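You operate a simulated robot arm through the tools that you are given. There is no shell and no other tool. Be economical: measure what you need, move in short steps, check, and stop when the job is done.

You are at the controls of a simulated two-armed robot. One attempt, no reset.

Task
Fold the washcloth in half and put it away in the counter drawer.
Fine: drawer shut; it stays folded. Where these are worked on the way, their far stop is far enough and under half their travel is too little: counter drawer.

The check looks at the end state, three seconds after you hand in, the way a careful person would. Anything else that was tipped, shoved, dropped, spilled or broken makes it a failure. Flat cloth is picked up by pressing the open fingertips on it (5 to 10 N) and closing them slowly along it; thin cloth reads only 2 to 8 mm in the jaws.

Robot
Two 7-joint arms with two-finger parallel grippers on one trunk, on a base that drives. Base frame: it is fixed to the floor where the robot stands at the start and does not move with it; the origin is under the middle of the robot, x ahead of it, y to its left, z up. Readings come in mm, degrees, newtons and seconds.
The left shoulder is at the start at [70, 156, 630], the right one opposite. Places, roughly: counter drawer [600, 0, 800]; inside of the counter drawer [600, 0, 800]; top of the laundry counter [700, 100, 900]. Payload 3.91 kg a hand.
Tool frame (each hand has its own): the origin (TCP) lies between the finger pads and is the grasp point; the fingertips stand 30 mm ahead of it; z points along the fingers, y is the line along which they close. The gripper opens to 110 mm. The fingers are 20 mm wide and 10 mm thick; the gripper's body (48 by 112 mm) begins 55 mm behind the TCP.
Orientation is that of the tool frame in the base frame, as a unit quaternion [x, y, z, w]. With the fingers straight down and closing along the base's y, the tool's x points along the base's -x, its y along +y and its z along -z.

Tools
- The arms move only by the tool jog_arm. It takes "left_series", "right_series" or both (then of equal length, played together; a hand with none holds still); each is a list of rows, each a list of 6 numbers: the shift along the tool's x, y, z in units of 30 mm (1.0 is 30 mm), then the turn, a rotation vector about the tool's x, y, z in units of 5 degrees (1.0 is 5 degrees). In form: [[tx, ty, tz, ax, ay, az], ...]. A call has 1 to 20 rows; each row shifts and turns the commanded pose from where the row before left it, along the tool's axes as they then stand. "left_claw" and "right_claw" are, for a hand that has rows, the opening, from 0 (shut) to 1 (fully open), set as the call begins (left out, the last holds). A call with a number of a shift or a turn outside -1 to 1 is refused whole. Each row takes 0.2 s and may step no farther than 50 mm and 8.6 degrees from the row before; otherwise, or with a gripper value out of range, the whole call is refused. A pose out of reach is approached as far as the arm can. The call stops where the force on the tool passes 40 N (or 10 N more than at its start, if that is more) or the arm is blocked; 0.2 s more then pass. Each finger travels about 108 mm/s and halts on what it meets, pressing with about 40 N; the grip force reading is that of the motor and also rises with nothing between the fingers. The clock runs only during rows and for 0.2 s after the last one: add rows that do not move to give the fingers time. The reply holds the time, the measured pose of the TCP, the force on the tool along the base axes, the opening and the grip force, in the units named above and with some noise, with the torque about the TCP (base axes, N m) and any sound that the robot's microphone picked up.
- Cameras (640 x 400 px; columns grow to the right, rows downward): "scene" is now at [116.3, 65.1, 870.8]; the picture's right is [0.73, -0.69, -0.00], its down [-0.39, -0.41, -0.83] and it looks along [0.57, 0.60, -0.56] (base axes); focal length 214 px, centre (320, 200). "left" rides on the left gripper at [72, -17, -103] in its tool frame; the picture's right is [0.23, 0.97, 0.00], its down [-0.76, 0.18, -0.62] and it looks along [-0.61, 0.14, 0.78] (tool axes); focal length 222 px, centre (320, 200). "right" rides on the right gripper at [72, 17, -103] in its tool frame; the picture's right is [-0.23, 0.97, 0.00], its down [-0.76, -0.18, -0.62] and it looks along [-0.61, -0.14, 0.78] (tool axes); focal length 222 px, centre (320, 200). There is no depth. A picture from a camera that has moved, and an enlarged one, comes with that camera's place and axes in the base frame and with its lens. The place of the scene camera against the robot may be out by one fixed shift of up to 18 mm in any direction.
- grab_frame(camera): a new picture of that camera. It takes no simulated time.
- lift_body(by): slides the trunk up (or, below 0, down) by that many mm; the arms and the scene camera ride with it, the base frame stays. It gives what a move gives, with no picture.
- base_move(legs): drives the robot by 1 to 6 legs, each [ahead, left, turn to the left] in mm, mm and degrees, along the robot's own axes; the way and the turn of a leg run together, so that a leg with both is an arc; at most 1500 mm and 180 degrees a leg. The arms and the cameras ride along, it lands a little off, and it stops where it bumps. It gives what a move gives.
- head_to(pan, tilt): turns the head with the scene camera to pan (to the left, within 86 degrees either way) and tilt (down, from -29 to 69), counted from straight ahead of the robot. It gives what a move gives.
- close_up(camera, box): a new picture of the part [left, top, right, bottom] of that camera's present view, enlarged. It takes no simulated time.
- sign_off(): hands the job in; it is judged then, once.

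Work in short steps. Places have to be worked out from the pictures, the camera data and where the tool is seen: move nearer, look again, correct. Check each grasp and each placing, and mend what went wrong. You have 120 turns and 92 pictures in all, those below and enlarged ones among them. Open the grippers and draw the arms clear of the work before you hand the job in, unless the task says otherwise; then end with one line.

The tools are called after "Request:" by a JSON object that holds its "op" and its "data". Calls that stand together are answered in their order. jog_arm: Moves the arms, as the interface text tells. Its arguments: {"type":"object","properties":{"left_series":{"type":"array"},"left_claw":{"type":"number"},"right_series":{"type":"array"},"right_claw":{"type":"number"}},"required":[]} The other tools are called the same way: lift_body (by) slides the trunk up or down; base_move (legs) drives the base; head_to (pan, tilt) turns the head that bears the scene camera; grab_frame (camera) takes a picture; close_up (camera, box) takes an enlarged picture of a part of a camera's view; sign_off () hands the job in.

At the start:

```text
t: 0.0
left_ee_pos: [700.6, 230.1, 1159.5]
left_orientation: [0.0, 1.0, 0.0, 0.0]
left_wrist_force: [-0.7, -0.5, -0.1]
left_torque: [0.0, 0.0, -0.01]
left_opening: 110.0
left_gripper_force: 0.1
right_ee_pos: [637.9, -407.5, 1104.3]
right_orientation: [0.001, 1.0, 0.0, 0.0]
right_wrist_force: [-0.3, 0.1, -0.5]
right_torque: [0.01, -0.02, 0.0]
right_opening: 110.2
right_gripper_force: 0.0
trunk travel left (down, up): [-75.0, 865.0]
robot x, y, heading: [-5.1, 1.4, 0.2]
head pan, tilt: [46.5, 34.3]
```

scene: 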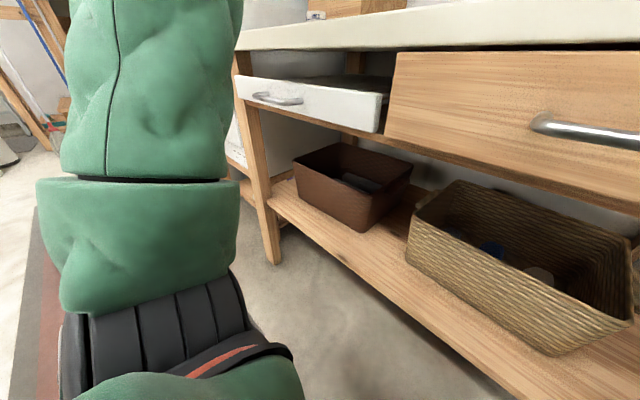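
right: 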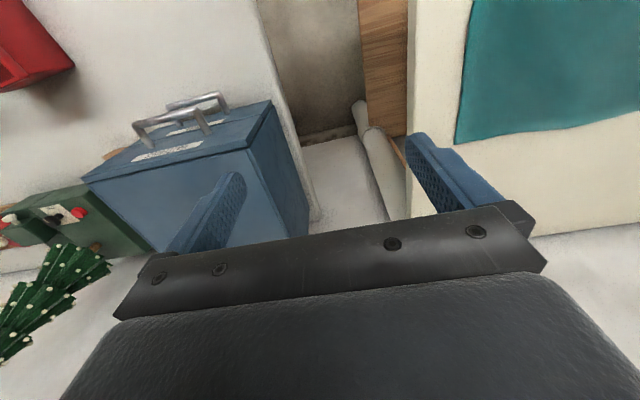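
left: 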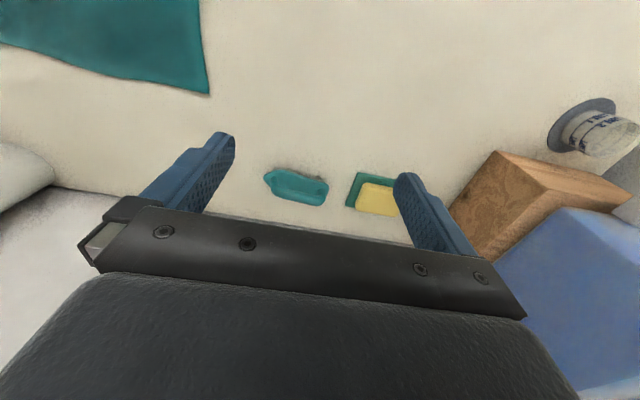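

The scene camera sits below the counter top and looks left; I turn the head ahead and raise the trunk to see the counter and the drawer.

Request:
{"op": "lift_body", "data": {"by": 350}}

Request:
{"op": "head_to", "data": {"pan": 0, "tilt": 40}}

Request:
{"op": "grab_frame", "data": {"camera": "scene"}}

```text
t: 3.4
left_ee_pos: [702.6, 230.0, 1509.0]
left_orientation: [0.0, 1.0, 0.0, 0.0]
left_wrist_force: [-0.5, 0.4, 0.6]
left_torque: [0.0, 0.0, 0.0]
left_opening: 110.2
left_gripper_force: 0.0
right_ee_pos: [637.8, -406.6, 1453.7]
right_orientation: [0.0, 1.0, 0.0, 0.0]
right_wrist_force: [-0.2, 0.1, -0.5]
right_torque: [0.0, -0.02, -0.02]
right_opening: 110.2
right_gripper_force: 0.0
trunk travel left (down, up): [-425.0, 515.0]
robot x, y, heading: [-0.2, -0.3, 0.2]
head pan, tilt: [46.5, 34.3]
```

```text
t: 4.6
left_ee_pos: [702.1, 230.1, 1508.1]
left_orientation: [0.0, 1.0, 0.0, 0.0]
left_wrist_force: [0.8, -0.1, 0.8]
left_torque: [-0.01, 0.03, 0.0]
left_opening: 110.0
left_gripper_force: 0.0
right_ee_pos: [638.0, -408.1, 1455.1]
right_orientation: [-0.001, 1.0, -0.001, 0.001]
right_wrist_force: [-0.2, 1.4, -0.2]
right_torque: [0.01, -0.01, 0.0]
right_opening: 109.9
right_gripper_force: 0.1
trunk travel left (down, up): [-425.0, 515.0]
robot x, y, heading: [4.8, 2.7, -0.0]
head pan, tilt: [0.0, 40.0]
```

```text
88 pictures are left
camera scene: at [140.5, 1.1, 1212.2], right [0.0, -1.0, 0.0], down [-0.64, 0.0, -0.77], along [0.77, 0.0, -0.64], focal length 214 px, centre (320, 200)
```

scene: 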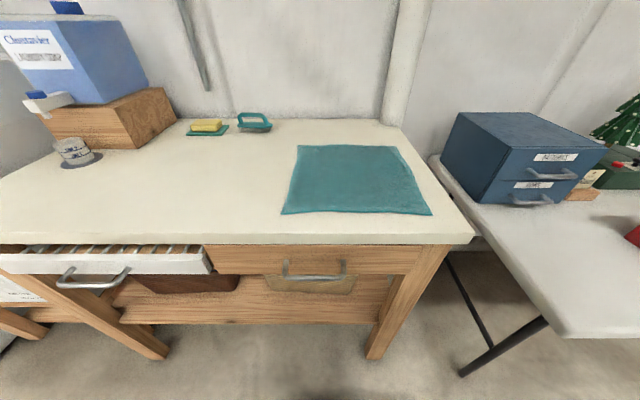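

The cloth lies at roughly x 464–781, y −240–75 on the counter, and the wooden drawer with handle near y 0 is shut. I bring both hands to hover over the two far corners.

Request:
{"op": "jog_arm", "data": {"left_series": [[-0.12, -0.36, 0.97, 0, 0, 0], [-0.12, -0.36, 0.97, 0, 0, 0], [-0.12, -0.36, 0.97, 0, 0, 0], [-0.12, -0.36, 0.97, 0, 0, 0], [-0.12, -0.36, 0.97, 0, 0, 0], [-0.12, -0.36, 0.97, 0, 0, 0], [-0.12, -0.36, 0.97, 0, 0, 0], [-0.12, -0.36, 0.97, 0, 0, 0], [-0.12, -0.36, 0.97, 0, 0, 0], [-0.12, -0.36, 0.97, 0, 0, 0], [-0.12, -0.36, 0.97, 0, 0, 0], [-0.12, -0.36, 0.97, 0, 0, 0], [-0.12, -0.36, 0.97, 0, 0, 0], [-0.12, -0.36, 0.97, 0, 0, 0], [-0.12, -0.36, 0.97, 0, 0, 0], [-0.12, -0.36, 0.97, 0, 0, 0], [-0.12, -0.36, 0.97, 0, 0, 0]], "right_series": [[-0.25, 0.38, 0.87, 0, 0, 0], [-0.25, 0.38, 0.87, 0, 0, 0], [-0.25, 0.38, 0.87, 0, 0, 0], [-0.25, 0.38, 0.87, 0, 0, 0], [-0.25, 0.38, 0.87, 0, 0, 0], [-0.25, 0.38, 0.87, 0, 0, 0], [-0.25, 0.38, 0.87, 0, 0, 0], [-0.25, 0.38, 0.87, 0, 0, 0], [-0.25, 0.38, 0.87, 0, 0, 0], [-0.25, 0.38, 0.87, 0, 0, 0], [-0.25, 0.38, 0.87, 0, 0, 0], [-0.25, 0.38, 0.87, 0, 0, 0], [-0.25, 0.38, 0.87, 0, 0, 0], [-0.25, 0.38, 0.87, 0, 0, 0], [-0.25, 0.38, 0.87, 0, 0, 0], [-0.25, 0.38, 0.87, 0, 0, 0], [-0.25, 0.38, 0.87, 0, 0, 0]], "left_claw": 0.4, "right_claw": 0.4}}

Request:
{"op": "grab_frame", "data": {"camera": "left"}}

Request:
{"op": "grab_frame", "data": {"camera": "right"}}

Request:
{"op": "grab_frame", "data": {"camera": "scene"}}

```text
t: 8.2
left_ee_pos: [764.9, 43.1, 1011.2]
left_orientation: [-0.001, 1.0, 0.0, -0.001]
left_wrist_force: [0.7, -0.1, -0.1]
left_torque: [-0.02, -0.02, 0.0]
left_opening: 43.8
left_gripper_force: 0.0
right_ee_pos: [766.3, -214.5, 1009.8]
right_orientation: [0.0, 1.0, 0.0, -0.001]
right_wrist_force: [-0.3, 0.0, -0.7]
right_torque: [0.0, -0.02, 0.0]
right_opening: 43.8
right_gripper_force: 0.0
trunk travel left (down, up): [-425.0, 515.0]
robot x, y, heading: [-3.7, -1.5, -0.1]
head pan, tilt: [0.0, 40.0]
```

```text
87 pictures are left
camera left: at [692.3, 28.3, 1115.5], right [-0.23, 0.97, 0.0], down [0.76, 0.18, 0.62], along [0.61, 0.14, -0.78], focal length 222 px, centre (320, 200)
```

left: 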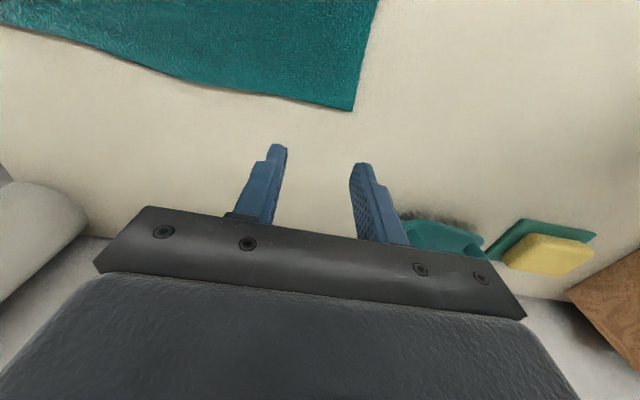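

```text
86 pictures are left
camera right: at [693.8, -197.9, 1113.0], right [0.23, 0.97, 0.0], down [0.76, -0.18, 0.62], along [0.61, -0.14, -0.78], focal length 222 px, centre (320, 200)
```

right: 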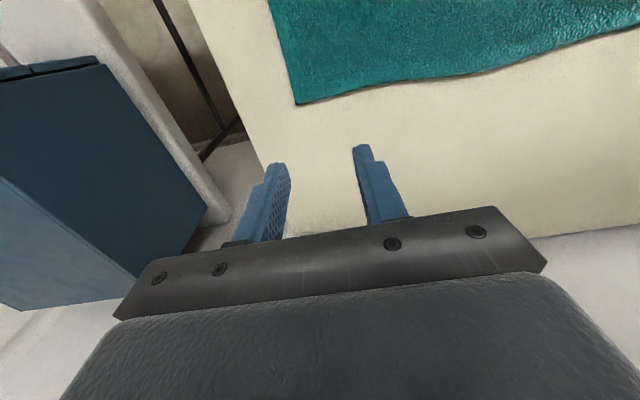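

```text
85 pictures are left
camera scene: at [142.3, 0.9, 1212.0], right [0.0, -1.0, 0.0], down [-0.64, 0.0, -0.76], along [0.76, 0.0, -0.64], focal length 214 px, centre (320, 200)
```

scene: 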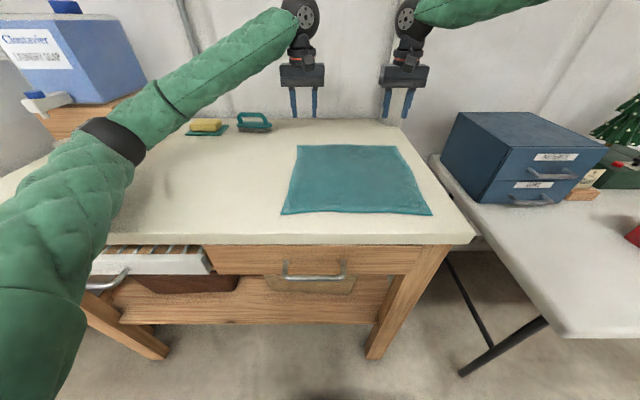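

Hand views put the far corners near (748, 72) and (745, −231). I move back 29 mm so the fingers sit just inside the edge, and lower to about z 960.

Request:
{"op": "jog_arm", "data": {"left_series": [[0.96, -0.17, 0, 0, 0, 0], [0, 0, 0.85, 0, 0, 0], [0, 0, 0.85, 0, 0, 0]], "right_series": [[0.96, 0.58, 0, 0, 0, 0], [0, 0, 0.85, 0, 0, 0], [0, 0, 0.85, 0, 0, 0]]}}

Request:
{"op": "grab_frame", "data": {"camera": "left"}}

Request:
{"op": "grab_frame", "data": {"camera": "right"}}

```text
t: 9.2
left_ee_pos: [731.5, 37.3, 999.2]
left_orientation: [0.001, 1.0, 0.004, 0.027]
left_wrist_force: [-0.1, -0.3, -1.3]
left_torque: [0.01, 0.01, -0.03]
left_opening: 43.9
left_gripper_force: 0.1
right_ee_pos: [731.9, -204.2, 964.8]
right_orientation: [0.002, 1.0, 0.005, 0.003]
right_wrist_force: [0.7, -0.8, -0.9]
right_torque: [-0.03, 0.01, -0.03]
right_opening: 44.0
right_gripper_force: 0.1
trunk travel left (down, up): [-425.0, 515.0]
robot x, y, heading: [5.6, 2.4, -0.2]
head pan, tilt: [0.0, 40.0]
stopped in row 3 (left hand): the arm was blocked; the commanded pose is now the measured one
```

```text
84 pictures are left
camera left: at [653.3, 21.2, 1098.6], right [-0.23, 0.97, 0.0], down [0.73, 0.17, 0.66], along [0.65, 0.15, -0.75], focal length 222 px, centre (320, 200)
```

left: 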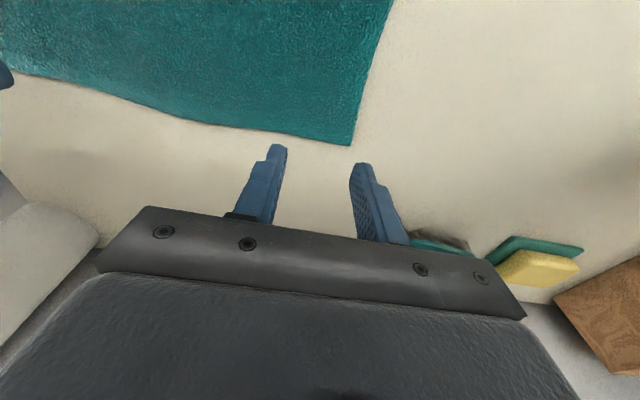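

```text
83 pictures are left
camera right: at [657.0, -187.2, 1066.9], right [0.23, 0.97, 0.01], down [0.76, -0.19, 0.63], along [0.61, -0.14, -0.78], focal length 222 px, centre (320, 200)
```

right: 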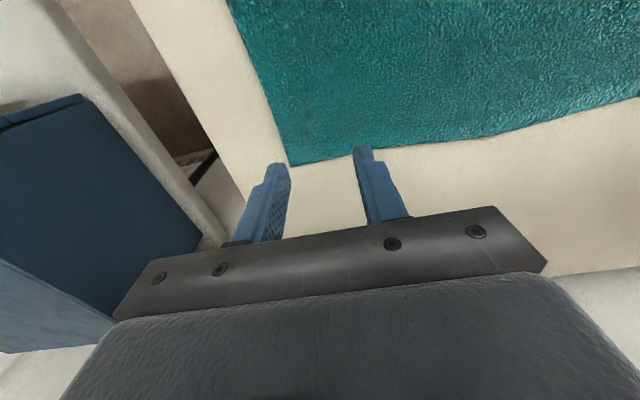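

The left arm was blocked at z 999 with nothing under its fingers; I look at the whole arm.

Request:
{"op": "head_to", "data": {"pan": 35, "tilt": 35}}

Request:
{"op": "grab_frame", "data": {"camera": "scene"}}

```text
t: 10.2
left_ee_pos: [731.5, 37.5, 999.3]
left_orientation: [0.0, 1.0, 0.004, 0.025]
left_wrist_force: [-1.4, 0.6, 0.0]
left_torque: [-0.02, 0.0, -0.07]
left_opening: 44.0
left_gripper_force: 0.1
right_ee_pos: [731.3, -204.1, 965.9]
right_orientation: [0.002, 1.0, 0.003, 0.004]
right_wrist_force: [-1.2, -0.3, 0.0]
right_torque: [-0.02, 0.01, 0.02]
right_opening: 44.0
right_gripper_force: 0.2
trunk travel left (down, up): [-425.0, 515.0]
robot x, y, heading: [3.2, 3.7, -0.2]
head pan, tilt: [35.0, 35.0]
```

```text
82 pictures are left
camera scene: at [122.4, 46.4, 1222.5], right [0.57, -0.82, 0.0], down [-0.47, -0.32, -0.82], along [0.68, 0.47, -0.57], focal length 214 px, centre (320, 200)
```

scene: 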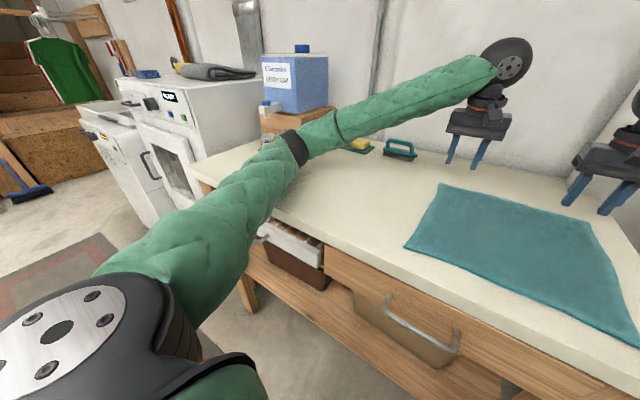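

The left elbow is resting near the counter edge. I raise the trunk 200 mm so the arms come in from higher, then lower the hands again.

Request:
{"op": "lift_body", "data": {"by": 200}}

Request:
{"op": "head_to", "data": {"pan": 0, "tilt": 50}}

```text
t: 12.3
left_ee_pos: [738.7, 43.7, 1182.7]
left_orientation: [0.001, 1.0, -0.001, 0.015]
left_wrist_force: [0.2, 0.0, -0.3]
left_torque: [0.01, -0.01, 0.02]
left_opening: 44.1
left_gripper_force: 0.1
right_ee_pos: [739.0, -197.4, 1159.4]
right_orientation: [0.002, 1.0, 0.0, -0.001]
right_wrist_force: [-0.1, 0.1, -0.4]
right_torque: [-0.01, 0.01, -0.02]
right_opening: 44.3
right_gripper_force: 0.1
trunk travel left (down, up): [-625.0, 315.0]
robot x, y, heading: [3.1, 4.4, -0.1]
head pan, tilt: [35.0, 35.0]
```

```text
t: 13.3
left_ee_pos: [737.5, 44.2, 1183.2]
left_orientation: [0.0, 1.0, 0.001, 0.014]
left_wrist_force: [0.1, 0.3, 0.3]
left_torque: [0.02, 0.01, -0.03]
left_opening: 43.9
left_gripper_force: 0.0
right_ee_pos: [739.2, -197.6, 1160.1]
right_orientation: [0.001, 1.0, 0.0, 0.0]
right_wrist_force: [0.5, 1.1, 0.5]
right_torque: [0.03, 0.04, 0.0]
right_opening: 44.1
right_gripper_force: 0.1
trunk travel left (down, up): [-625.0, 315.0]
robot x, y, heading: [1.3, 2.6, -0.1]
head pan, tilt: [0.0, 50.0]
```

The lift freed the left arm. I lower both hands back to about z 965, levelling the left one.

Request:
{"op": "jog_arm", "data": {"left_series": [[0, -0.2, 0.9, 0, 0.32, 0], [0, 0, 0.9, 0, 0, 0], [0, 0, 0.9, 0, 0, 0], [0, 0, 0.9, 0, 0, 0], [0, 0, 0.9, 0, 0, 0], [0, 0, 0.9, 0, 0, 0], [0, 0, 0.9, 0, 0, 0], [0, 0, 0.9, 0, 0, 0]], "right_series": [[0, 0, 0.81, 0, 0, 0], [0, 0, 0.81, 0, 0, 0], [0, 0, 0.81, 0, 0, 0], [0, 0, 0.81, 0, 0, 0], [0, 0, 0.81, 0, 0, 0], [0, 0, 0.81, 0, 0, 0], [0, 0, 0.81, 0, 0, 0], [0, 0, 0.81, 0, 0, 0]]}}

Request:
{"op": "grab_frame", "data": {"camera": "left"}}

Request:
{"op": "grab_frame", "data": {"camera": "right"}}

Request:
{"op": "grab_frame", "data": {"camera": "scene"}}

```text
t: 15.2
left_ee_pos: [741.6, 37.3, 964.5]
left_orientation: [0.001, 1.0, 0.001, 0.0]
left_wrist_force: [0.1, 0.5, 0.2]
left_torque: [-0.01, 0.0, 0.02]
left_opening: 43.9
left_gripper_force: 0.2
right_ee_pos: [738.1, -196.3, 964.6]
right_orientation: [0.002, 1.0, 0.001, 0.0]
right_wrist_force: [0.0, -0.1, 0.4]
right_torque: [-0.01, -0.02, -0.02]
right_opening: 44.1
right_gripper_force: 0.0
trunk travel left (down, up): [-625.0, 315.0]
robot x, y, heading: [2.1, 1.9, -0.1]
head pan, tilt: [0.0, 50.0]
```

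```text
81 pictures are left
camera left: at [669.2, 21.6, 1068.5], right [-0.23, 0.97, 0.0], down [0.76, 0.18, 0.62], along [0.61, 0.14, -0.78], focal length 222 px, centre (320, 200)
```

left: 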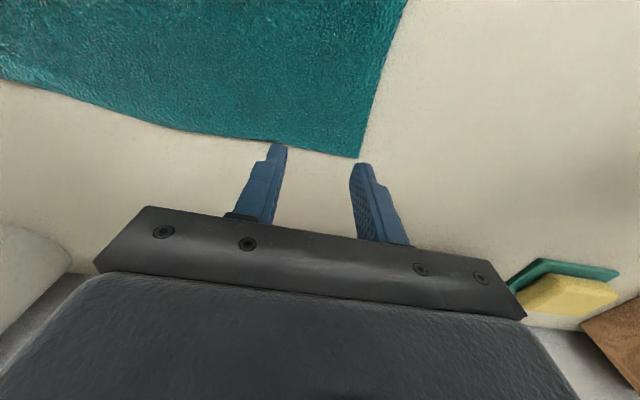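

```text
80 pictures are left
camera right: at [665.2, -178.9, 1067.7], right [0.23, 0.97, 0.0], down [0.76, -0.18, 0.62], along [0.6, -0.14, -0.78], focal length 222 px, centre (320, 200)
```

right: 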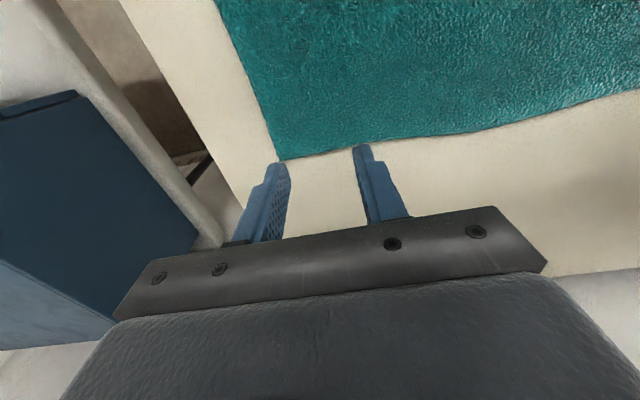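

```text
79 pictures are left
camera scene: at [137.2, 3.3, 1397.9], right [0.0, -1.0, 0.0], down [-0.77, 0.0, -0.64], along [0.64, 0.0, -0.77], focal length 214 px, centre (320, 200)
```

scene: 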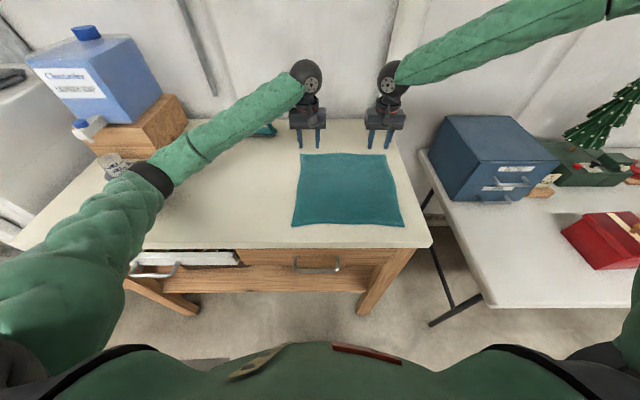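

Corners confirmed near (748, 71) and (743, −229). I shift 10 mm back and descend toward contact.

Request:
{"op": "jog_arm", "data": {"left_series": [[0.38, 0, 0, 0, 0, 0], [0, 0, 0.5, 0, 0, 0], [0, 0, 0.1, 0, 0, 0], [0, 0, 0.1, 0, 0, 0]], "right_series": [[0.38, 0, 0, 0, 0, 0], [0, 0, 0.5, 0, 0, 0], [0, 0, 0.1, 0, 0, 0], [0, 0, 0.1, 0, 0, 0]]}}

Request:
{"op": "jog_arm", "data": {"left_series": [[0, 0, 0.1, 0, 0, 0], [0, 0, 0.1, 0, 0, 0]], "right_series": [[0, 0, 0.1, 0, 0, 0], [0, 0, 0.1, 0, 0, 0]]}}

```text
t: 16.4
left_ee_pos: [734.8, 39.4, 975.2]
left_orientation: [-0.002, 1.0, 0.004, 0.023]
left_wrist_force: [0.4, 0.3, 0.2]
left_torque: [-0.02, -0.01, 0.02]
left_opening: 43.7
left_gripper_force: 0.1
right_ee_pos: [722.7, -201.2, 947.0]
right_orientation: [0.004, 1.0, 0.004, 0.002]
right_wrist_force: [1.4, -0.1, -0.1]
right_torque: [0.01, -0.01, 0.01]
right_opening: 43.9
right_gripper_force: 0.0
trunk travel left (down, up): [-625.0, 315.0]
robot x, y, heading: [2.8, 5.1, -0.3]
head pan, tilt: [0.0, 50.0]
stopped in row 4 (left hand): the arm was blocked; the commanded pose is now the measured one
```

```text
t: 16.9
left_ee_pos: [740.1, 41.6, 979.1]
left_orientation: [-0.004, 1.0, 0.005, 0.03]
left_wrist_force: [0.0, 0.8, -0.1]
left_torque: [0.0, 0.0, 0.0]
left_opening: 44.0
left_gripper_force: 0.0
right_ee_pos: [724.0, -198.5, 944.7]
right_orientation: [0.003, 1.0, 0.003, 0.003]
right_wrist_force: [-0.2, -0.6, -0.2]
right_torque: [-0.02, 0.03, 0.02]
right_opening: 43.8
right_gripper_force: 0.1
trunk travel left (down, up): [-625.0, 315.0]
robot x, y, heading: [8.4, 4.8, -0.6]
head pan, tilt: [0.0, 50.0]
```

The left arm is blocked again and being pushed up; I look at its elbow.

Request:
{"op": "head_to", "data": {"pan": 45, "tilt": 48}}

Request:
{"op": "grab_frame", "data": {"camera": "scene"}}

```text
t: 18.1
left_ee_pos: [740.4, 42.2, 978.7]
left_orientation: [-0.004, 1.0, 0.005, 0.029]
left_wrist_force: [0.2, 0.1, 0.0]
left_torque: [-0.01, 0.0, 0.0]
left_opening: 44.0
left_gripper_force: 0.2
right_ee_pos: [723.3, -200.2, 943.8]
right_orientation: [0.002, 1.0, 0.003, 0.003]
right_wrist_force: [0.0, 0.5, 0.5]
right_torque: [-0.01, 0.0, 0.02]
right_opening: 43.8
right_gripper_force: 0.0
trunk travel left (down, up): [-625.0, 315.0]
robot x, y, heading: [4.8, 6.3, -0.5]
head pan, tilt: [45.0, 48.0]
```

```text
78 pictures are left
camera scene: at [109.8, 55.8, 1404.8], right [0.7, -0.71, 0.0], down [-0.53, -0.52, -0.67], along [0.48, 0.47, -0.74], focal length 214 px, centre (320, 200)
```

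scene: 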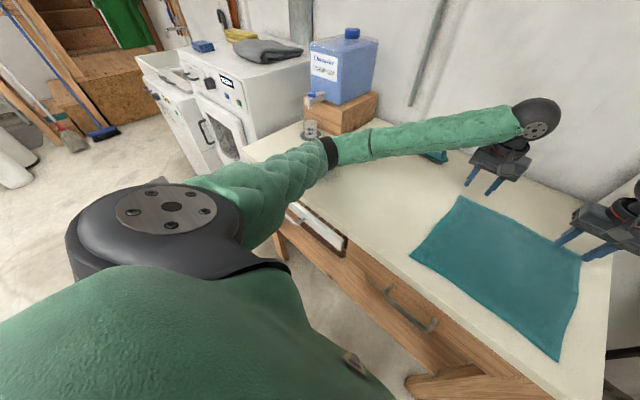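

The left elbow swings out low over the counter. I raise the trunk a bit, then back the base and move it right so both arms reach straighter toward the cloth.

Request:
{"op": "lift_body", "data": {"by": 80}}

Request:
{"op": "base_move", "data": {"legs": [[-150, -80, 0.5]]}}

Request:
{"op": "head_to", "data": {"pan": 0, "tilt": 42}}

Request:
{"op": "grab_frame", "data": {"camera": "scene"}}

```text
t: 19.2
left_ee_pos: [739.8, 41.8, 1037.7]
left_orientation: [-0.001, 1.0, 0.001, 0.015]
left_wrist_force: [0.2, -1.1, -0.3]
left_torque: [0.01, -0.03, 0.0]
left_opening: 44.1
left_gripper_force: 0.1
right_ee_pos: [729.5, -195.9, 1017.8]
right_orientation: [0.003, 1.0, 0.001, 0.0]
right_wrist_force: [-0.8, 0.4, -0.1]
right_torque: [-0.03, 0.01, -0.01]
right_opening: 44.0
right_gripper_force: 0.1
trunk travel left (down, up): [-705.0, 235.0]
robot x, y, heading: [6.9, 3.9, -0.1]
head pan, tilt: [45.0, 48.0]
```

```text
t: 20.7
left_ee_pos: [588.3, -34.7, 1040.1]
left_orientation: [-0.005, 1.0, 0.002, 0.016]
left_wrist_force: [-0.4, -0.8, 0.1]
left_torque: [0.0, 0.0, 0.05]
left_opening: 44.1
left_gripper_force: 0.0
right_ee_pos: [579.0, -273.8, 1017.6]
right_orientation: [-0.001, 1.0, 0.002, 0.0]
right_wrist_force: [-0.5, -0.5, -0.5]
right_torque: [0.0, -0.03, 0.02]
right_opening: 44.0
right_gripper_force: 0.2
trunk travel left (down, up): [-705.0, 235.0]
robot x, y, heading: [-145.9, -75.9, 0.2]
head pan, tilt: [45.0, 48.0]
```

```text
t: 21.8
left_ee_pos: [587.1, -35.9, 1038.2]
left_orientation: [-0.004, 1.0, 0.0, 0.015]
left_wrist_force: [-0.6, 0.0, 0.2]
left_torque: [-0.04, 0.02, -0.02]
left_opening: 44.0
left_gripper_force: 0.0
right_ee_pos: [579.7, -273.7, 1018.4]
right_orientation: [-0.001, 1.0, 0.001, 0.0]
right_wrist_force: [0.1, -0.4, 0.8]
right_torque: [0.01, 0.02, -0.02]
right_opening: 44.1
right_gripper_force: 0.1
trunk travel left (down, up): [-705.0, 235.0]
robot x, y, heading: [-141.8, -78.0, 0.1]
head pan, tilt: [0.0, 42.0]
```

```text
77 pictures are left
camera scene: at [-6.2, -76.0, 1489.2], right [0.0, -1.0, 0.0], down [-0.67, 0.0, -0.74], along [0.74, 0.0, -0.67], focal length 214 px, centre (320, 200)
```

scene: 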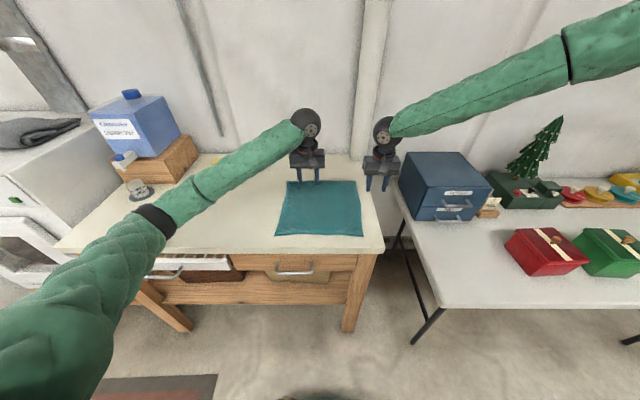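

The base moved as wanted. Now I send the hands forward to the far corners, staying ~10 cm above first.

Request:
{"op": "jog_arm", "data": {"left_series": [[-0.81, 0.41, 0.3, 0, 0.35, 0], [-0.81, 0.41, 0.3, 0, 0, 0], [-0.81, 0.41, 0.3, 0, 0, 0], [-0.81, 0.41, 0.3, 0, 0, 0], [-0.81, 0.41, 0.3, 0, 0, 0], [-0.81, 0.41, 0.3, 0, 0, 0], [0, 0, 0, 0, 0, 0]], "right_series": [[-0.825, 0.43, 0.2, 0, 0, 0], [-0.825, 0.43, 0.2, 0, 0, 0], [-0.825, 0.43, 0.2, 0, 0, 0], [-0.825, 0.43, 0.2, 0, 0, 0], [-0.825, 0.43, 0.2, 0, 0, 0], [-0.825, 0.43, 0.2, 0, 0, 0], [0, 0, 0, 0, 0, 0]]}}

Request:
{"op": "grab_frame", "data": {"camera": "scene"}}

```text
t: 23.4
left_ee_pos: [734.4, 39.5, 985.2]
left_orientation: [-0.004, 1.0, 0.001, 0.0]
left_wrist_force: [0.1, -0.1, 0.3]
left_torque: [-0.03, -0.02, 0.0]
left_opening: 44.3
left_gripper_force: 0.0
right_ee_pos: [666.3, -256.3, 1018.5]
right_orientation: [-0.001, 1.0, 0.0, 0.001]
right_wrist_force: [-0.6, 0.5, -0.2]
right_torque: [0.02, 0.0, 0.04]
right_opening: 44.0
right_gripper_force: 0.0
right hand out of reach, approached as far as the arm can: row 3, 4, 5, 6
trunk travel left (down, up): [-705.0, 235.0]
robot x, y, heading: [-145.5, -77.7, 0.1]
head pan, tilt: [0.0, 42.0]
```

```text
76 pictures are left
camera scene: at [-6.0, -75.8, 1489.2], right [0.0, -1.0, 0.0], down [-0.67, 0.0, -0.74], along [0.74, 0.0, -0.67], focal length 214 px, centre (320, 200)
```

scene: 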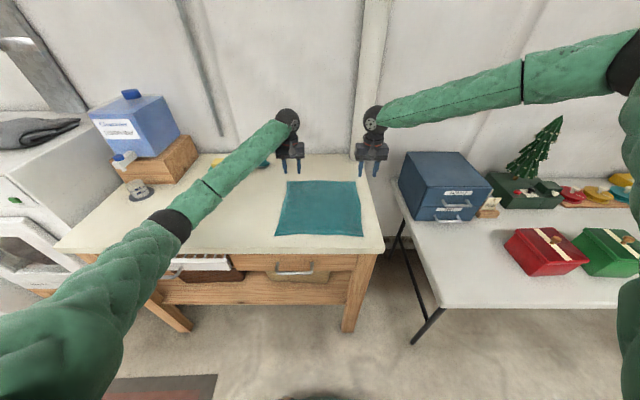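

The right arm ran out of reach; the left is fine. I move the base 80 mm ahead to split the difference.

Request:
{"op": "base_move", "data": {"legs": [[80, 0, 0]]}}

```text
t: 24.5
left_ee_pos: [814.1, 39.0, 984.7]
left_orientation: [-0.006, 1.0, 0.001, 0.001]
left_wrist_force: [0.7, -0.7, 0.5]
left_torque: [-0.01, -0.01, 0.02]
left_opening: 44.0
left_gripper_force: 0.1
right_ee_pos: [747.4, -256.9, 1017.8]
right_orientation: [0.0, 1.0, 0.001, 0.0]
right_wrist_force: [0.0, -0.8, 0.1]
right_torque: [-0.02, 0.0, 0.03]
right_opening: 44.1
right_gripper_force: 0.1
trunk travel left (down, up): [-705.0, 235.0]
robot x, y, heading: [-61.6, -74.7, 0.0]
head pan, tilt: [0.0, 42.0]
```

I bring the left hand back over its corner and let the right settle to see its commanded pose.

Request:
{"op": "jog_arm", "data": {"left_series": [[0.9, 0, 0.1, 0, 0, 0], [0.9, 0, 0.1, 0, 0, 0], [0.9, 0, 0.1, 0, 0, 0]], "right_series": [[0, 0, 0, 0, 0, 0], [0, 0, 0, 0, 0, 0], [0, 0, 0, 0, 0, 0]]}}

```text
t: 25.3
left_ee_pos: [733.4, 27.1, 983.7]
left_orientation: [-0.002, 1.0, 0.005, 0.004]
left_wrist_force: [3.6, -3.5, 6.6]
left_torque: [0.33, 0.31, 0.04]
left_opening: 43.9
left_gripper_force: 0.1
right_ee_pos: [744.4, -265.9, 1020.1]
right_orientation: [0.001, 1.0, 0.004, 0.001]
right_wrist_force: [-0.6, -0.8, 0.5]
right_torque: [0.07, -0.04, 0.0]
right_opening: 44.0
right_gripper_force: 0.0
trunk travel left (down, up): [-705.0, 235.0]
robot x, y, heading: [-62.4, -74.6, -0.1]
head pan, tilt: [0.0, 42.0]
```

The left wrist reads some force at z 984 where it should be free; I look.

Request:
{"op": "grab_frame", "data": {"camera": "scene"}}

Request:
{"op": "grab_frame", "data": {"camera": "left"}}

Request:
{"op": "jog_arm", "data": {"left_series": [[0, 0, 0, 0, 0, 0]]}}

```text
75 pictures are left
camera scene: at [71.3, -86.3, 1491.3], right [0.0, -1.0, -0.01], down [-0.67, 0.01, -0.74], along [0.74, 0.0, -0.67], focal length 214 px, centre (320, 200)
```

scene: 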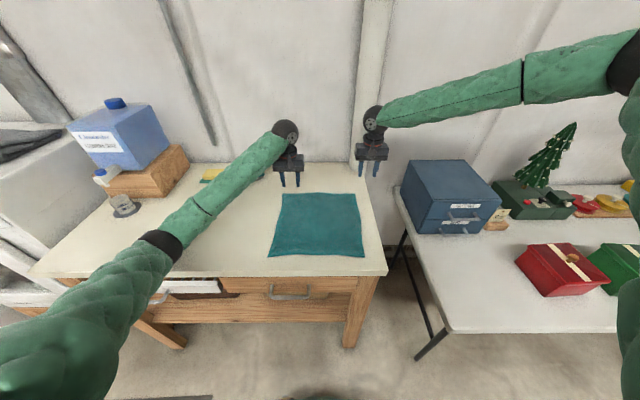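

```text
74 pictures are left
camera left: at [659.4, 10.5, 1086.7], right [-0.23, 0.97, 0.01], down [0.76, 0.18, 0.63], along [0.61, 0.15, -0.78], focal length 222 px, centre (320, 200)
```

left: 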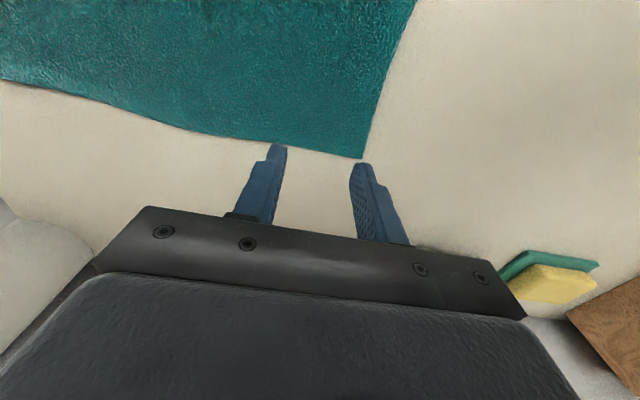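

```text
t: 25.7
left_ee_pos: [732.6, 29.5, 984.4]
left_orientation: [-0.003, 1.0, 0.004, 0.003]
left_wrist_force: [-0.3, -0.4, -0.3]
left_torque: [-0.03, 0.0, 0.03]
left_opening: 43.8
left_gripper_force: 0.0
right_ee_pos: [745.4, -265.3, 1019.9]
right_orientation: [0.001, 1.0, 0.005, 0.001]
right_wrist_force: [-0.3, 0.6, 0.8]
right_torque: [-0.05, 0.01, 0.01]
right_opening: 44.0
right_gripper_force: 0.2
trunk travel left (down, up): [-705.0, 235.0]
robot x, y, heading: [-65.0, -77.3, -0.2]
head pan, tilt: [0.0, 42.0]
```

The arms are long and bent, and the left elbow hangs near the counter. I go 100 mm higher with the trunk and 60 mm ahead, which suits the right arm and lifts the left elbow.

Request:
{"op": "lift_body", "data": {"by": 100}}

Request:
{"op": "base_move", "data": {"legs": [[60, 0, 0]]}}

Request:
{"op": "jog_arm", "data": {"left_series": [[0.9, 0, 0.0, 0, 0, 0], [0.9, 0, 0.2, 0, 0, 0], [0, 0, 0.5, 0, 0, 0]], "right_series": [[0.5, 0.5, 0.5, 0, 0, 0], [0.5, 0.5, 0.5, 0, 0, 0], [0.5, 0.5, 0.5, 0, 0, 0]]}}

Request:
{"op": "grab_frame", "data": {"camera": "scene"}}

```text
t: 27.0
left_ee_pos: [732.8, 37.9, 1075.6]
left_orientation: [-0.004, 1.0, 0.001, 0.0]
left_wrist_force: [-0.4, 0.5, -0.6]
left_torque: [-0.05, 0.02, 0.01]
left_opening: 44.3
left_gripper_force: 0.0
right_ee_pos: [746.1, -258.4, 1119.0]
right_orientation: [-0.002, 1.0, 0.002, 0.0]
right_wrist_force: [-0.3, 0.3, -0.2]
right_torque: [0.04, -0.01, -0.01]
right_opening: 44.3
right_gripper_force: 0.1
trunk travel left (down, up): [-805.0, 135.0]
robot x, y, heading: [-66.6, -76.6, 0.2]
head pan, tilt: [0.0, 42.0]
```

```text
t: 28.0
left_ee_pos: [782.9, 37.4, 1083.9]
left_orientation: [-0.003, 1.0, 0.0, 0.004]
left_wrist_force: [-1.2, -0.2, 0.7]
left_torque: [0.0, -0.02, 0.01]
left_opening: 44.2
left_gripper_force: 0.0
right_ee_pos: [797.3, -257.9, 1126.2]
right_orientation: [0.0, 1.0, 0.002, 0.005]
right_wrist_force: [-1.1, -0.3, 0.4]
right_torque: [0.03, -0.07, 0.02]
right_opening: 43.9
right_gripper_force: 0.2
trunk travel left (down, up): [-805.0, 135.0]
robot x, y, heading: [-8.8, -74.5, 0.0]
head pan, tilt: [0.0, 42.0]
```

```text
t: 28.8
left_ee_pos: [739.8, 36.1, 1053.6]
left_orientation: [-0.005, 1.0, 0.001, -0.001]
left_wrist_force: [0.1, -0.7, 0.6]
left_torque: [-0.01, -0.01, 0.01]
left_opening: 44.0
left_gripper_force: 0.0
right_ee_pos: [748.8, -230.8, 1084.9]
right_orientation: [0.0, 1.0, 0.002, -0.001]
right_wrist_force: [1.4, 0.3, -0.5]
right_torque: [0.02, 0.01, 0.02]
right_opening: 44.1
right_gripper_force: 0.0
right hand out of reach, approached as far as the arm can: row 1, 2, 3
trunk travel left (down, up): [-805.0, 135.0]
robot x, y, heading: [-12.4, -74.4, 0.3]
head pan, tilt: [0.0, 42.0]
```

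```text
73 pictures are left
camera scene: at [136.7, -75.9, 1588.7], right [0.0, -1.0, 0.0], down [-0.67, 0.0, -0.74], along [0.74, 0.0, -0.67], focal length 214 px, centre (320, 200)
```

scene: 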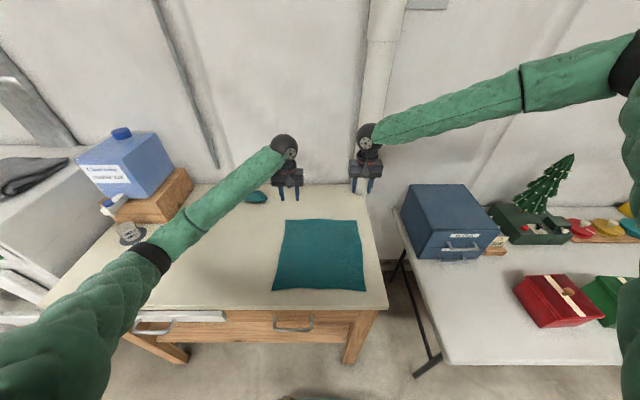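

The right command seems to run ahead of the hand; I pull it back toward the corner and see whether it lands where reckoned.

Request:
{"op": "jog_arm", "data": {"left_series": [[0.07, 0, 0.5, 0, 0, 0], [0.07, 0, 0.5, 0, 0, 0], [0.07, 0, 0.5, 0, 0, 0], [0.07, 0, 0.5, 0, 0, 0]], "right_series": [[0.8, -0.37, 0.3, 0, 0, 0], [0.8, -0.37, 0.3, 0, 0, 0], [0.8, -0.37, 0.3, 0, 0, 0], [0.8, -0.37, 0.3, 0, 0, 0]]}}

```text
t: 29.8
left_ee_pos: [727.5, 38.5, 995.1]
left_orientation: [-0.004, 1.0, 0.001, 0.001]
left_wrist_force: [1.1, -0.3, 0.1]
left_torque: [-0.03, 0.02, -0.02]
left_opening: 43.9
left_gripper_force: 0.0
right_ee_pos: [649.7, -274.0, 1049.5]
right_orientation: [0.001, 1.0, 0.002, 0.0]
right_wrist_force: [0.9, 0.1, 0.5]
right_torque: [-0.02, 0.01, 0.0]
right_opening: 43.9
right_gripper_force: 0.0
trunk travel left (down, up): [-805.0, 135.0]
robot x, y, heading: [-3.4, -77.0, 0.2]
head pan, tilt: [0.0, 42.0]
```

Right now tracks cleanly at (650, −274, 1049). I send it to its corner.

Request:
{"op": "jog_arm", "data": {"right_series": [[0, 0.8, 0.4, 0, 0, 0], [-0.4, 0.8, 0.4, 0, 0, 0], [-0.7, 0.6, 0.4, 0, 0, 0], [-0.7, 0.4, 0.4, 0, 0, 0], [-0.8, 0, 0, 0, 0, 0]]}}

```text
t: 31.0
left_ee_pos: [729.6, 38.9, 993.7]
left_orientation: [-0.004, 1.0, 0.001, 0.002]
left_wrist_force: [-0.2, 0.6, -0.1]
left_torque: [0.0, 0.02, 0.0]
left_opening: 44.2
left_gripper_force: 0.1
right_ee_pos: [702.4, -240.4, 1037.2]
right_orientation: [0.001, 1.0, 0.002, 0.002]
right_wrist_force: [0.4, 0.0, -0.6]
right_torque: [0.0, -0.01, 0.0]
right_opening: 44.3
right_gripper_force: 0.0
right hand out of reach, approached as far as the arm can: row 2, 3, 4, 5
trunk travel left (down, up): [-805.0, 135.0]
robot x, y, heading: [-4.1, -80.1, 0.1]
head pan, tilt: [0.0, 42.0]
```

The right arm is limited inward; it was fine with the base at y 0. With the trunk now higher the left elbow has room, so I go back left 80 mm.

Request:
{"op": "base_move", "data": {"legs": [[0, 80, 0]]}}

Request:
{"op": "jog_arm", "data": {"left_series": [[0, -0.9, 0, 0, 0, 0], [0, -0.9, 0, 0, 0, 0], [0, -0.9, 0, 0, 0, 0]], "right_series": [[0.3, -0.9, 0.2, 0, 0, 0], [-0.2, -0.4, 0.3, 0, 0, 0], [-0.3, 0, 0.3, 0, 0, 0]]}}

```text
t: 32.0
left_ee_pos: [729.7, 117.2, 994.3]
left_orientation: [-0.004, 1.0, 0.001, 0.0]
left_wrist_force: [0.1, 0.5, 0.1]
left_torque: [-0.02, 0.01, -0.01]
left_opening: 44.1
left_gripper_force: 0.0
right_ee_pos: [703.9, -159.5, 1037.6]
right_orientation: [0.0, 1.0, 0.001, 0.0]
right_wrist_force: [0.8, 0.0, -0.8]
right_torque: [-0.02, 0.03, -0.02]
right_opening: 43.9
right_gripper_force: 0.0
trunk travel left (down, up): [-805.0, 135.0]
robot x, y, heading: [-4.0, 1.9, 0.1]
head pan, tilt: [0.0, 42.0]
```

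```text
t: 32.9
left_ee_pos: [730.9, 36.5, 994.1]
left_orientation: [-0.005, 1.0, 0.001, 0.001]
left_wrist_force: [0.8, 0.1, -0.1]
left_torque: [0.01, 0.02, 0.01]
left_opening: 44.0
left_gripper_force: 0.0
right_ee_pos: [710.0, -199.6, 1012.0]
right_orientation: [-0.001, 1.0, 0.003, 0.002]
right_wrist_force: [0.1, 0.8, 0.5]
right_torque: [0.02, -0.02, -0.03]
right_opening: 44.0
right_gripper_force: 0.1
trunk travel left (down, up): [-805.0, 135.0]
robot x, y, heading: [-5.4, 4.4, 0.3]
head pan, tilt: [0.0, 42.0]
```

Both track now. I lower both to about z 955, right hand 18 mm further ahead.

Request:
{"op": "jog_arm", "data": {"left_series": [[0, 0, 0.32, 0, 0, 0], [0, 0, 0.32, 0, 0, 0], [0, 0, 0.32, 0, 0, 0], [0, 0, 0.32, 0, 0, 0]], "right_series": [[-0.15, 0, 0.47, 0, 0, 0], [-0.15, 0, 0.47, 0, 0, 0], [-0.15, 0, 0.47, 0, 0, 0], [-0.15, 0, 0.47, 0, 0, 0]]}}

Request:
{"op": "grab_frame", "data": {"camera": "left"}}

Request:
{"op": "grab_frame", "data": {"camera": "right"}}

```text
t: 33.9
left_ee_pos: [731.1, 37.1, 956.9]
left_orientation: [-0.005, 1.0, 0.002, 0.001]
left_wrist_force: [1.3, 0.0, 0.1]
left_torque: [-0.03, -0.01, -0.01]
left_opening: 44.1
left_gripper_force: 0.0
right_ee_pos: [713.5, -221.9, 982.7]
right_orientation: [-0.001, 1.0, 0.002, 0.002]
right_wrist_force: [0.6, -0.6, 0.6]
right_torque: [0.0, 0.0, 0.0]
right_opening: 44.2
right_gripper_force: 0.1
right hand out of reach, approached as far as the arm can: row 2, 3, 4
trunk travel left (down, up): [-805.0, 135.0]
robot x, y, heading: [-7.4, 4.7, 0.1]
head pan, tilt: [0.0, 42.0]
```

```text
72 pictures are left
camera left: at [657.8, 19.8, 1059.5], right [-0.24, 0.97, 0.0], down [0.76, 0.18, 0.62], along [0.61, 0.15, -0.78], focal length 222 px, centre (320, 200)
```

left: 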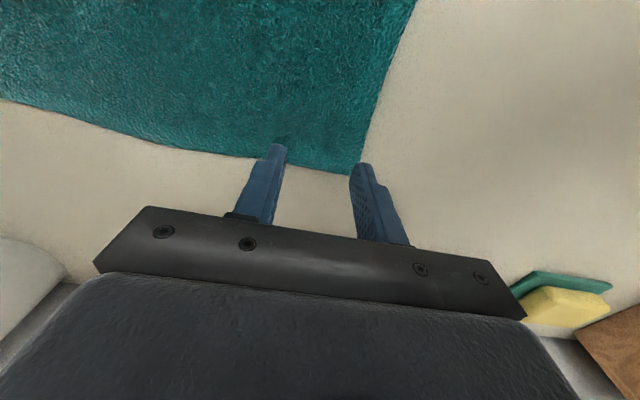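

```text
71 pictures are left
camera right: at [639.1, -205.2, 1085.9], right [0.23, 0.97, 0.01], down [0.76, -0.18, 0.62], along [0.61, -0.14, -0.78], focal length 222 px, centre (320, 200)
```

right: 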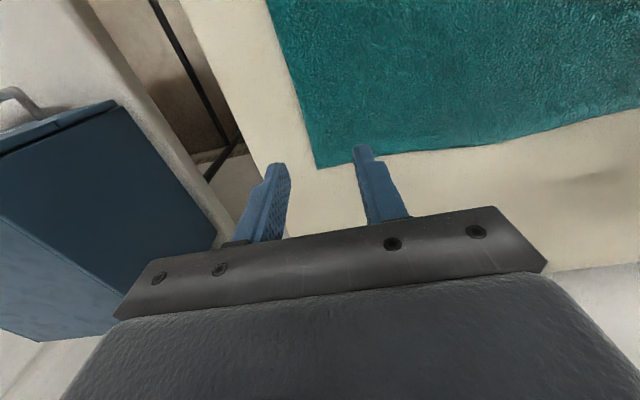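

The right arm's wrist seems the limit. I yaw the right hand 30° outward-natural (its back toward its forearm), raising it a little, and retry the corner.

Request:
{"op": "jog_arm", "data": {"right_series": [[0.3, 0, -0.5, 0, 0, 0], [0, 0, 0, 0, 0, -1], [0, 0, 0, 0, 0, -1], [0, 0, 0, 0, 0, -1], [0, 0, 0, 0, 0, -1], [0, 0, 0, 0, 0, -1], [0, 0, 0, 0, 0, -1], [0, 0, 0, 0, 0, 0]]}}

Request:
{"op": "jog_arm", "data": {"right_series": [[-0.3, 0.3, 0.4, 0, 0, 0], [-0.3, 0.3, 0.4, 0, 0, 0], [0, 0, 0.4, 0, 0, 0]]}}

```text
t: 35.6
left_ee_pos: [729.3, 36.4, 957.6]
left_orientation: [-0.004, 1.0, 0.001, 0.001]
left_wrist_force: [0.7, 0.5, 0.1]
left_torque: [-0.06, 0.02, 0.03]
left_opening: 43.9
left_gripper_force: 0.1
right_ee_pos: [702.9, -221.4, 998.6]
right_orientation: [-0.26, 0.966, 0.002, 0.003]
right_wrist_force: [0.0, 0.1, 0.6]
right_torque: [-0.01, 0.0, 0.01]
right_opening: 44.0
right_gripper_force: 0.1
trunk travel left (down, up): [-805.0, 135.0]
robot x, y, heading: [-8.3, 2.7, 0.3]
head pan, tilt: [0.0, 42.0]
```

```text
t: 36.5
left_ee_pos: [729.1, 36.9, 957.4]
left_orientation: [-0.005, 1.0, 0.001, 0.0]
left_wrist_force: [-0.1, -0.5, 0.1]
left_torque: [0.02, 0.0, 0.01]
left_opening: 43.7
left_gripper_force: 0.1
right_ee_pos: [699.3, -213.7, 981.7]
right_orientation: [-0.26, 0.966, 0.003, 0.003]
right_wrist_force: [0.1, -0.2, -1.0]
right_torque: [-0.01, -0.02, -0.02]
right_opening: 44.1
right_gripper_force: 0.0
right hand out of reach, approached as far as the arm can: row 1, 2, 3
trunk travel left (down, up): [-805.0, 135.0]
robot x, y, heading: [-9.5, 1.1, 0.1]
head pan, tilt: [0.0, 42.0]
```

Still limited. I undo the yaw and instead tilt the right hand 20° so its fingers point slightly ahead, which brings its wrist nearer the robot.

Request:
{"op": "jog_arm", "data": {"right_series": [[0, 0, -0.3, 0, 0, 1], [0, 0, 0, 0, 0, 1], [0, 0, 0, 0, 0, 1], [0, 0, 0, 0, 0, 1], [0, 0, 0, 0, 0, 1], [0, 0, 0, 0, 0, 1], [0, 0, 0, 0, -1, 0], [0, 0, 0, 0, -1, 0], [0, 0, 0, 0, -1, 0], [0, 0, 0, 0, -1, 0], [0, 0, 0, 0, 0, 0]]}}

Request:
{"op": "jog_arm", "data": {"right_series": [[-0.3, 0.3, 0.3, 0, 0, 0], [-0.3, 0.3, 0.3, 0, 0, 0], [0, 0, 0, 0, 0, 0]]}}

```text
t: 38.9
left_ee_pos: [730.3, 36.2, 957.2]
left_orientation: [-0.005, 1.0, 0.001, 0.002]
left_wrist_force: [0.3, -0.2, -0.7]
left_torque: [0.03, 0.01, 0.0]
left_opening: 44.1
left_gripper_force: 0.2
right_ee_pos: [698.7, -212.0, 989.9]
right_orientation: [0.0, 0.984, 0.003, 0.176]
right_wrist_force: [0.6, -0.1, 0.0]
right_torque: [0.0, 0.01, -0.03]
right_opening: 43.6
right_gripper_force: 0.0
trunk travel left (down, up): [-805.0, 135.0]
robot x, y, heading: [-3.0, 3.9, -0.0]
head pan, tilt: [0.0, 42.0]
```

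```text
t: 39.6
left_ee_pos: [730.1, 35.7, 957.0]
left_orientation: [-0.005, 1.0, 0.001, 0.001]
left_wrist_force: [0.4, 0.5, 1.0]
left_torque: [0.03, 0.02, -0.01]
left_opening: 43.8
left_gripper_force: 0.0
right_ee_pos: [721.5, -199.5, 984.6]
right_orientation: [0.0, 0.985, 0.003, 0.175]
right_wrist_force: [0.4, -0.3, 0.3]
right_torque: [-0.01, -0.02, 0.0]
right_opening: 44.2
right_gripper_force: 0.1
right hand out of reach, approached as far as the arm can: row 2
trunk travel left (down, up): [-805.0, 135.0]
robot x, y, heading: [-7.9, 1.8, 0.0]
head pan, tilt: [0.0, 42.0]
```

Tilting helps; the limit looks like stretch. I raise both hands 60 mm and lower the trunk 70 mm.

Request:
{"op": "jog_arm", "data": {"left_series": [[0, 0, -1, 0, 0, 0], [0, 0, -1, 0, 0, 0]], "right_series": [[0, 0, -1, 0, 0, 0], [0, 0, -1, 0, 0, 0]]}}

Request:
{"op": "lift_body", "data": {"by": -70}}

Request:
{"op": "jog_arm", "data": {"left_series": [[0, 0, 0, 0, 0, 0], [0, 0, 0, 0, 0, 0], [0, 0, 0, 0, 0, 0]], "right_series": [[-0.5, 0, 0.2, 0, 0, 0], [-0.4, 0, 0.2, 0, 0, 0], [0, 0, 0, 0, 0, 0]]}}

Request:
{"op": "head_to", "data": {"pan": 25, "tilt": 45}}

Request:
{"op": "grab_frame", "data": {"camera": "scene"}}

```text
t: 40.2
left_ee_pos: [729.0, 37.6, 1017.7]
left_orientation: [-0.004, 1.0, 0.001, 0.0]
left_wrist_force: [-0.1, -0.3, -0.8]
left_torque: [0.0, -0.01, 0.04]
left_opening: 44.0
left_gripper_force: 0.0
right_ee_pos: [699.2, -199.0, 1041.0]
right_orientation: [-0.001, 0.985, 0.002, 0.175]
right_wrist_force: [0.3, -0.4, 0.6]
right_torque: [0.0, -0.02, 0.02]
right_opening: 44.1
right_gripper_force: 0.1
trunk travel left (down, up): [-805.0, 135.0]
robot x, y, heading: [-7.1, 2.6, 0.0]
head pan, tilt: [0.0, 42.0]
```

```text
t: 41.3
left_ee_pos: [729.4, 38.3, 987.7]
left_orientation: [-0.009, 1.0, 0.01, 0.023]
left_wrist_force: [0.4, 0.1, -0.3]
left_torque: [-0.02, -0.02, 0.0]
left_opening: 44.0
left_gripper_force: 0.1
right_ee_pos: [688.3, -207.0, 989.8]
right_orientation: [0.0, 0.983, 0.007, 0.181]
right_wrist_force: [-1.0, 0.0, 0.2]
right_torque: [0.0, -0.01, -0.01]
right_opening: 43.8
right_gripper_force: 0.0
trunk travel left (down, up): [-735.0, 205.0]
robot x, y, heading: [-6.6, 2.2, 0.6]
head pan, tilt: [0.0, 42.0]
```

```text
t: 42.3
left_ee_pos: [733.2, 42.3, 990.3]
left_orientation: [-0.014, 0.999, 0.011, 0.03]
left_wrist_force: [0.1, -0.4, 1.0]
left_torque: [0.0, -0.02, 0.01]
left_opening: 44.1
left_gripper_force: 0.0
right_ee_pos: [716.7, -207.0, 977.6]
right_orientation: [-0.002, 0.983, 0.011, 0.181]
right_wrist_force: [0.3, -0.4, -0.3]
right_torque: [-0.02, -0.02, 0.0]
right_opening: 43.8
right_gripper_force: 0.1
trunk travel left (down, up): [-735.0, 205.0]
robot x, y, heading: [-11.6, 5.3, 0.6]
head pan, tilt: [0.0, 42.0]
stopped in row 3 (left hand): the arm was blocked; the commanded pose is now the measured one
```

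```text
t: 43.2
left_ee_pos: [734.6, 40.4, 989.0]
left_orientation: [-0.013, 0.999, 0.011, 0.029]
left_wrist_force: [0.4, -0.1, -0.3]
left_torque: [-0.01, 0.01, 0.0]
left_opening: 44.0
left_gripper_force: 0.0
right_ee_pos: [720.8, -204.8, 979.9]
right_orientation: [-0.003, 0.983, 0.009, 0.182]
right_wrist_force: [-0.2, -0.7, 0.3]
right_torque: [0.0, -0.04, 0.02]
right_opening: 43.9
right_gripper_force: 0.0
trunk travel left (down, up): [-735.0, 205.0]
robot x, y, heading: [-5.0, 4.1, 0.6]
head pan, tilt: [25.0, 45.0]
```

```text
70 pictures are left
camera scene: at [104.1, 15.2, 1520.9], right [0.43, -0.9, -0.01], down [-0.63, -0.29, -0.72], along [0.65, 0.32, -0.69], focal length 214 px, centre (320, 200)
```

scene: 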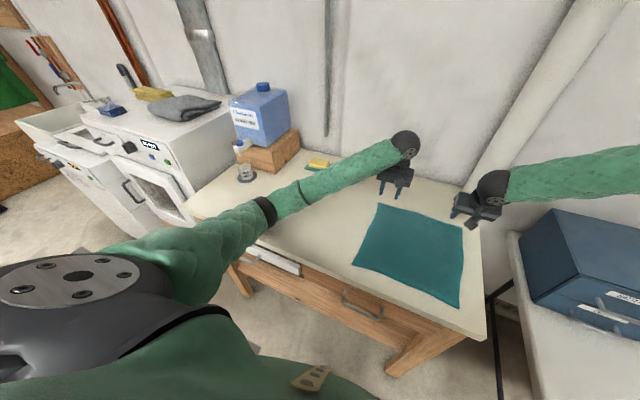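

The left elbow rests on the counter's edge again. I raise the trunk 90 mm and turn the base 15° left while shifting it right, which swings the left elbow off the counter and brings the right shoulder nearer.

Request:
{"op": "lift_body", "data": {"by": 90}}

Request:
{"op": "base_move", "data": {"legs": [[0, -150, 15]]}}

Request:
{"op": "head_to", "data": {"pan": 0, "tilt": 48}}

Request:
{"op": "grab_frame", "data": {"camera": "scene"}}

```text
t: 44.5
left_ee_pos: [743.7, 46.3, 1055.3]
left_orientation: [-0.01, 1.0, 0.005, 0.017]
left_wrist_force: [0.7, 0.5, 0.9]
left_torque: [-0.01, 0.0, 0.01]
left_opening: 44.1
left_gripper_force: 0.1
right_ee_pos: [730.9, -199.8, 1057.4]
right_orientation: [-0.001, 0.985, 0.004, 0.174]
right_wrist_force: [-0.8, -0.6, 0.0]
right_torque: [0.01, -0.01, -0.01]
right_opening: 44.2
right_gripper_force: 0.0
trunk travel left (down, up): [-825.0, 115.0]
robot x, y, heading: [-10.1, 2.4, 0.3]
head pan, tilt: [25.0, 45.0]
```

```text
t: 45.9
left_ee_pos: [724.7, 90.4, 1055.3]
left_orientation: [-0.14, 0.99, 0.006, 0.016]
left_wrist_force: [-0.9, 0.2, -0.1]
left_torque: [-0.02, 0.01, -0.04]
left_opening: 43.9
left_gripper_force: 0.0
right_ee_pos: [777.6, -149.3, 1059.3]
right_orientation: [-0.13, 0.976, 0.026, 0.173]
right_wrist_force: [0.2, 0.2, -0.1]
right_torque: [-0.02, -0.02, 0.0]
right_opening: 44.0
right_gripper_force: 0.1
trunk travel left (down, up): [-825.0, 115.0]
robot x, y, heading: [12.9, -147.3, 15.2]
head pan, tilt: [25.0, 45.0]
```

```text
t: 46.7
left_ee_pos: [725.7, 90.4, 1056.6]
left_orientation: [-0.14, 0.99, 0.006, 0.015]
left_wrist_force: [0.3, -0.9, -1.0]
left_torque: [0.0, 0.03, -0.01]
left_opening: 44.0
left_gripper_force: 0.0
right_ee_pos: [776.8, -149.0, 1059.2]
right_orientation: [-0.13, 0.976, 0.026, 0.174]
right_wrist_force: [-0.5, -0.2, 0.0]
right_torque: [0.0, -0.01, -0.01]
right_opening: 44.0
right_gripper_force: 0.0
trunk travel left (down, up): [-825.0, 115.0]
robot x, y, heading: [11.5, -144.8, 15.1]
head pan, tilt: [0.0, 48.0]
```

```text
69 pictures are left
camera scene: at [142.7, -111.4, 1600.7], right [0.26, -0.96, 0.0], down [-0.72, -0.2, -0.67], along [0.65, 0.18, -0.74], focal length 214 px, centre (320, 200)
```

scene: 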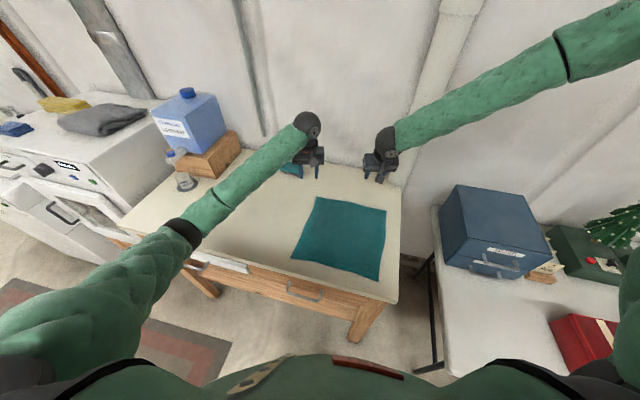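

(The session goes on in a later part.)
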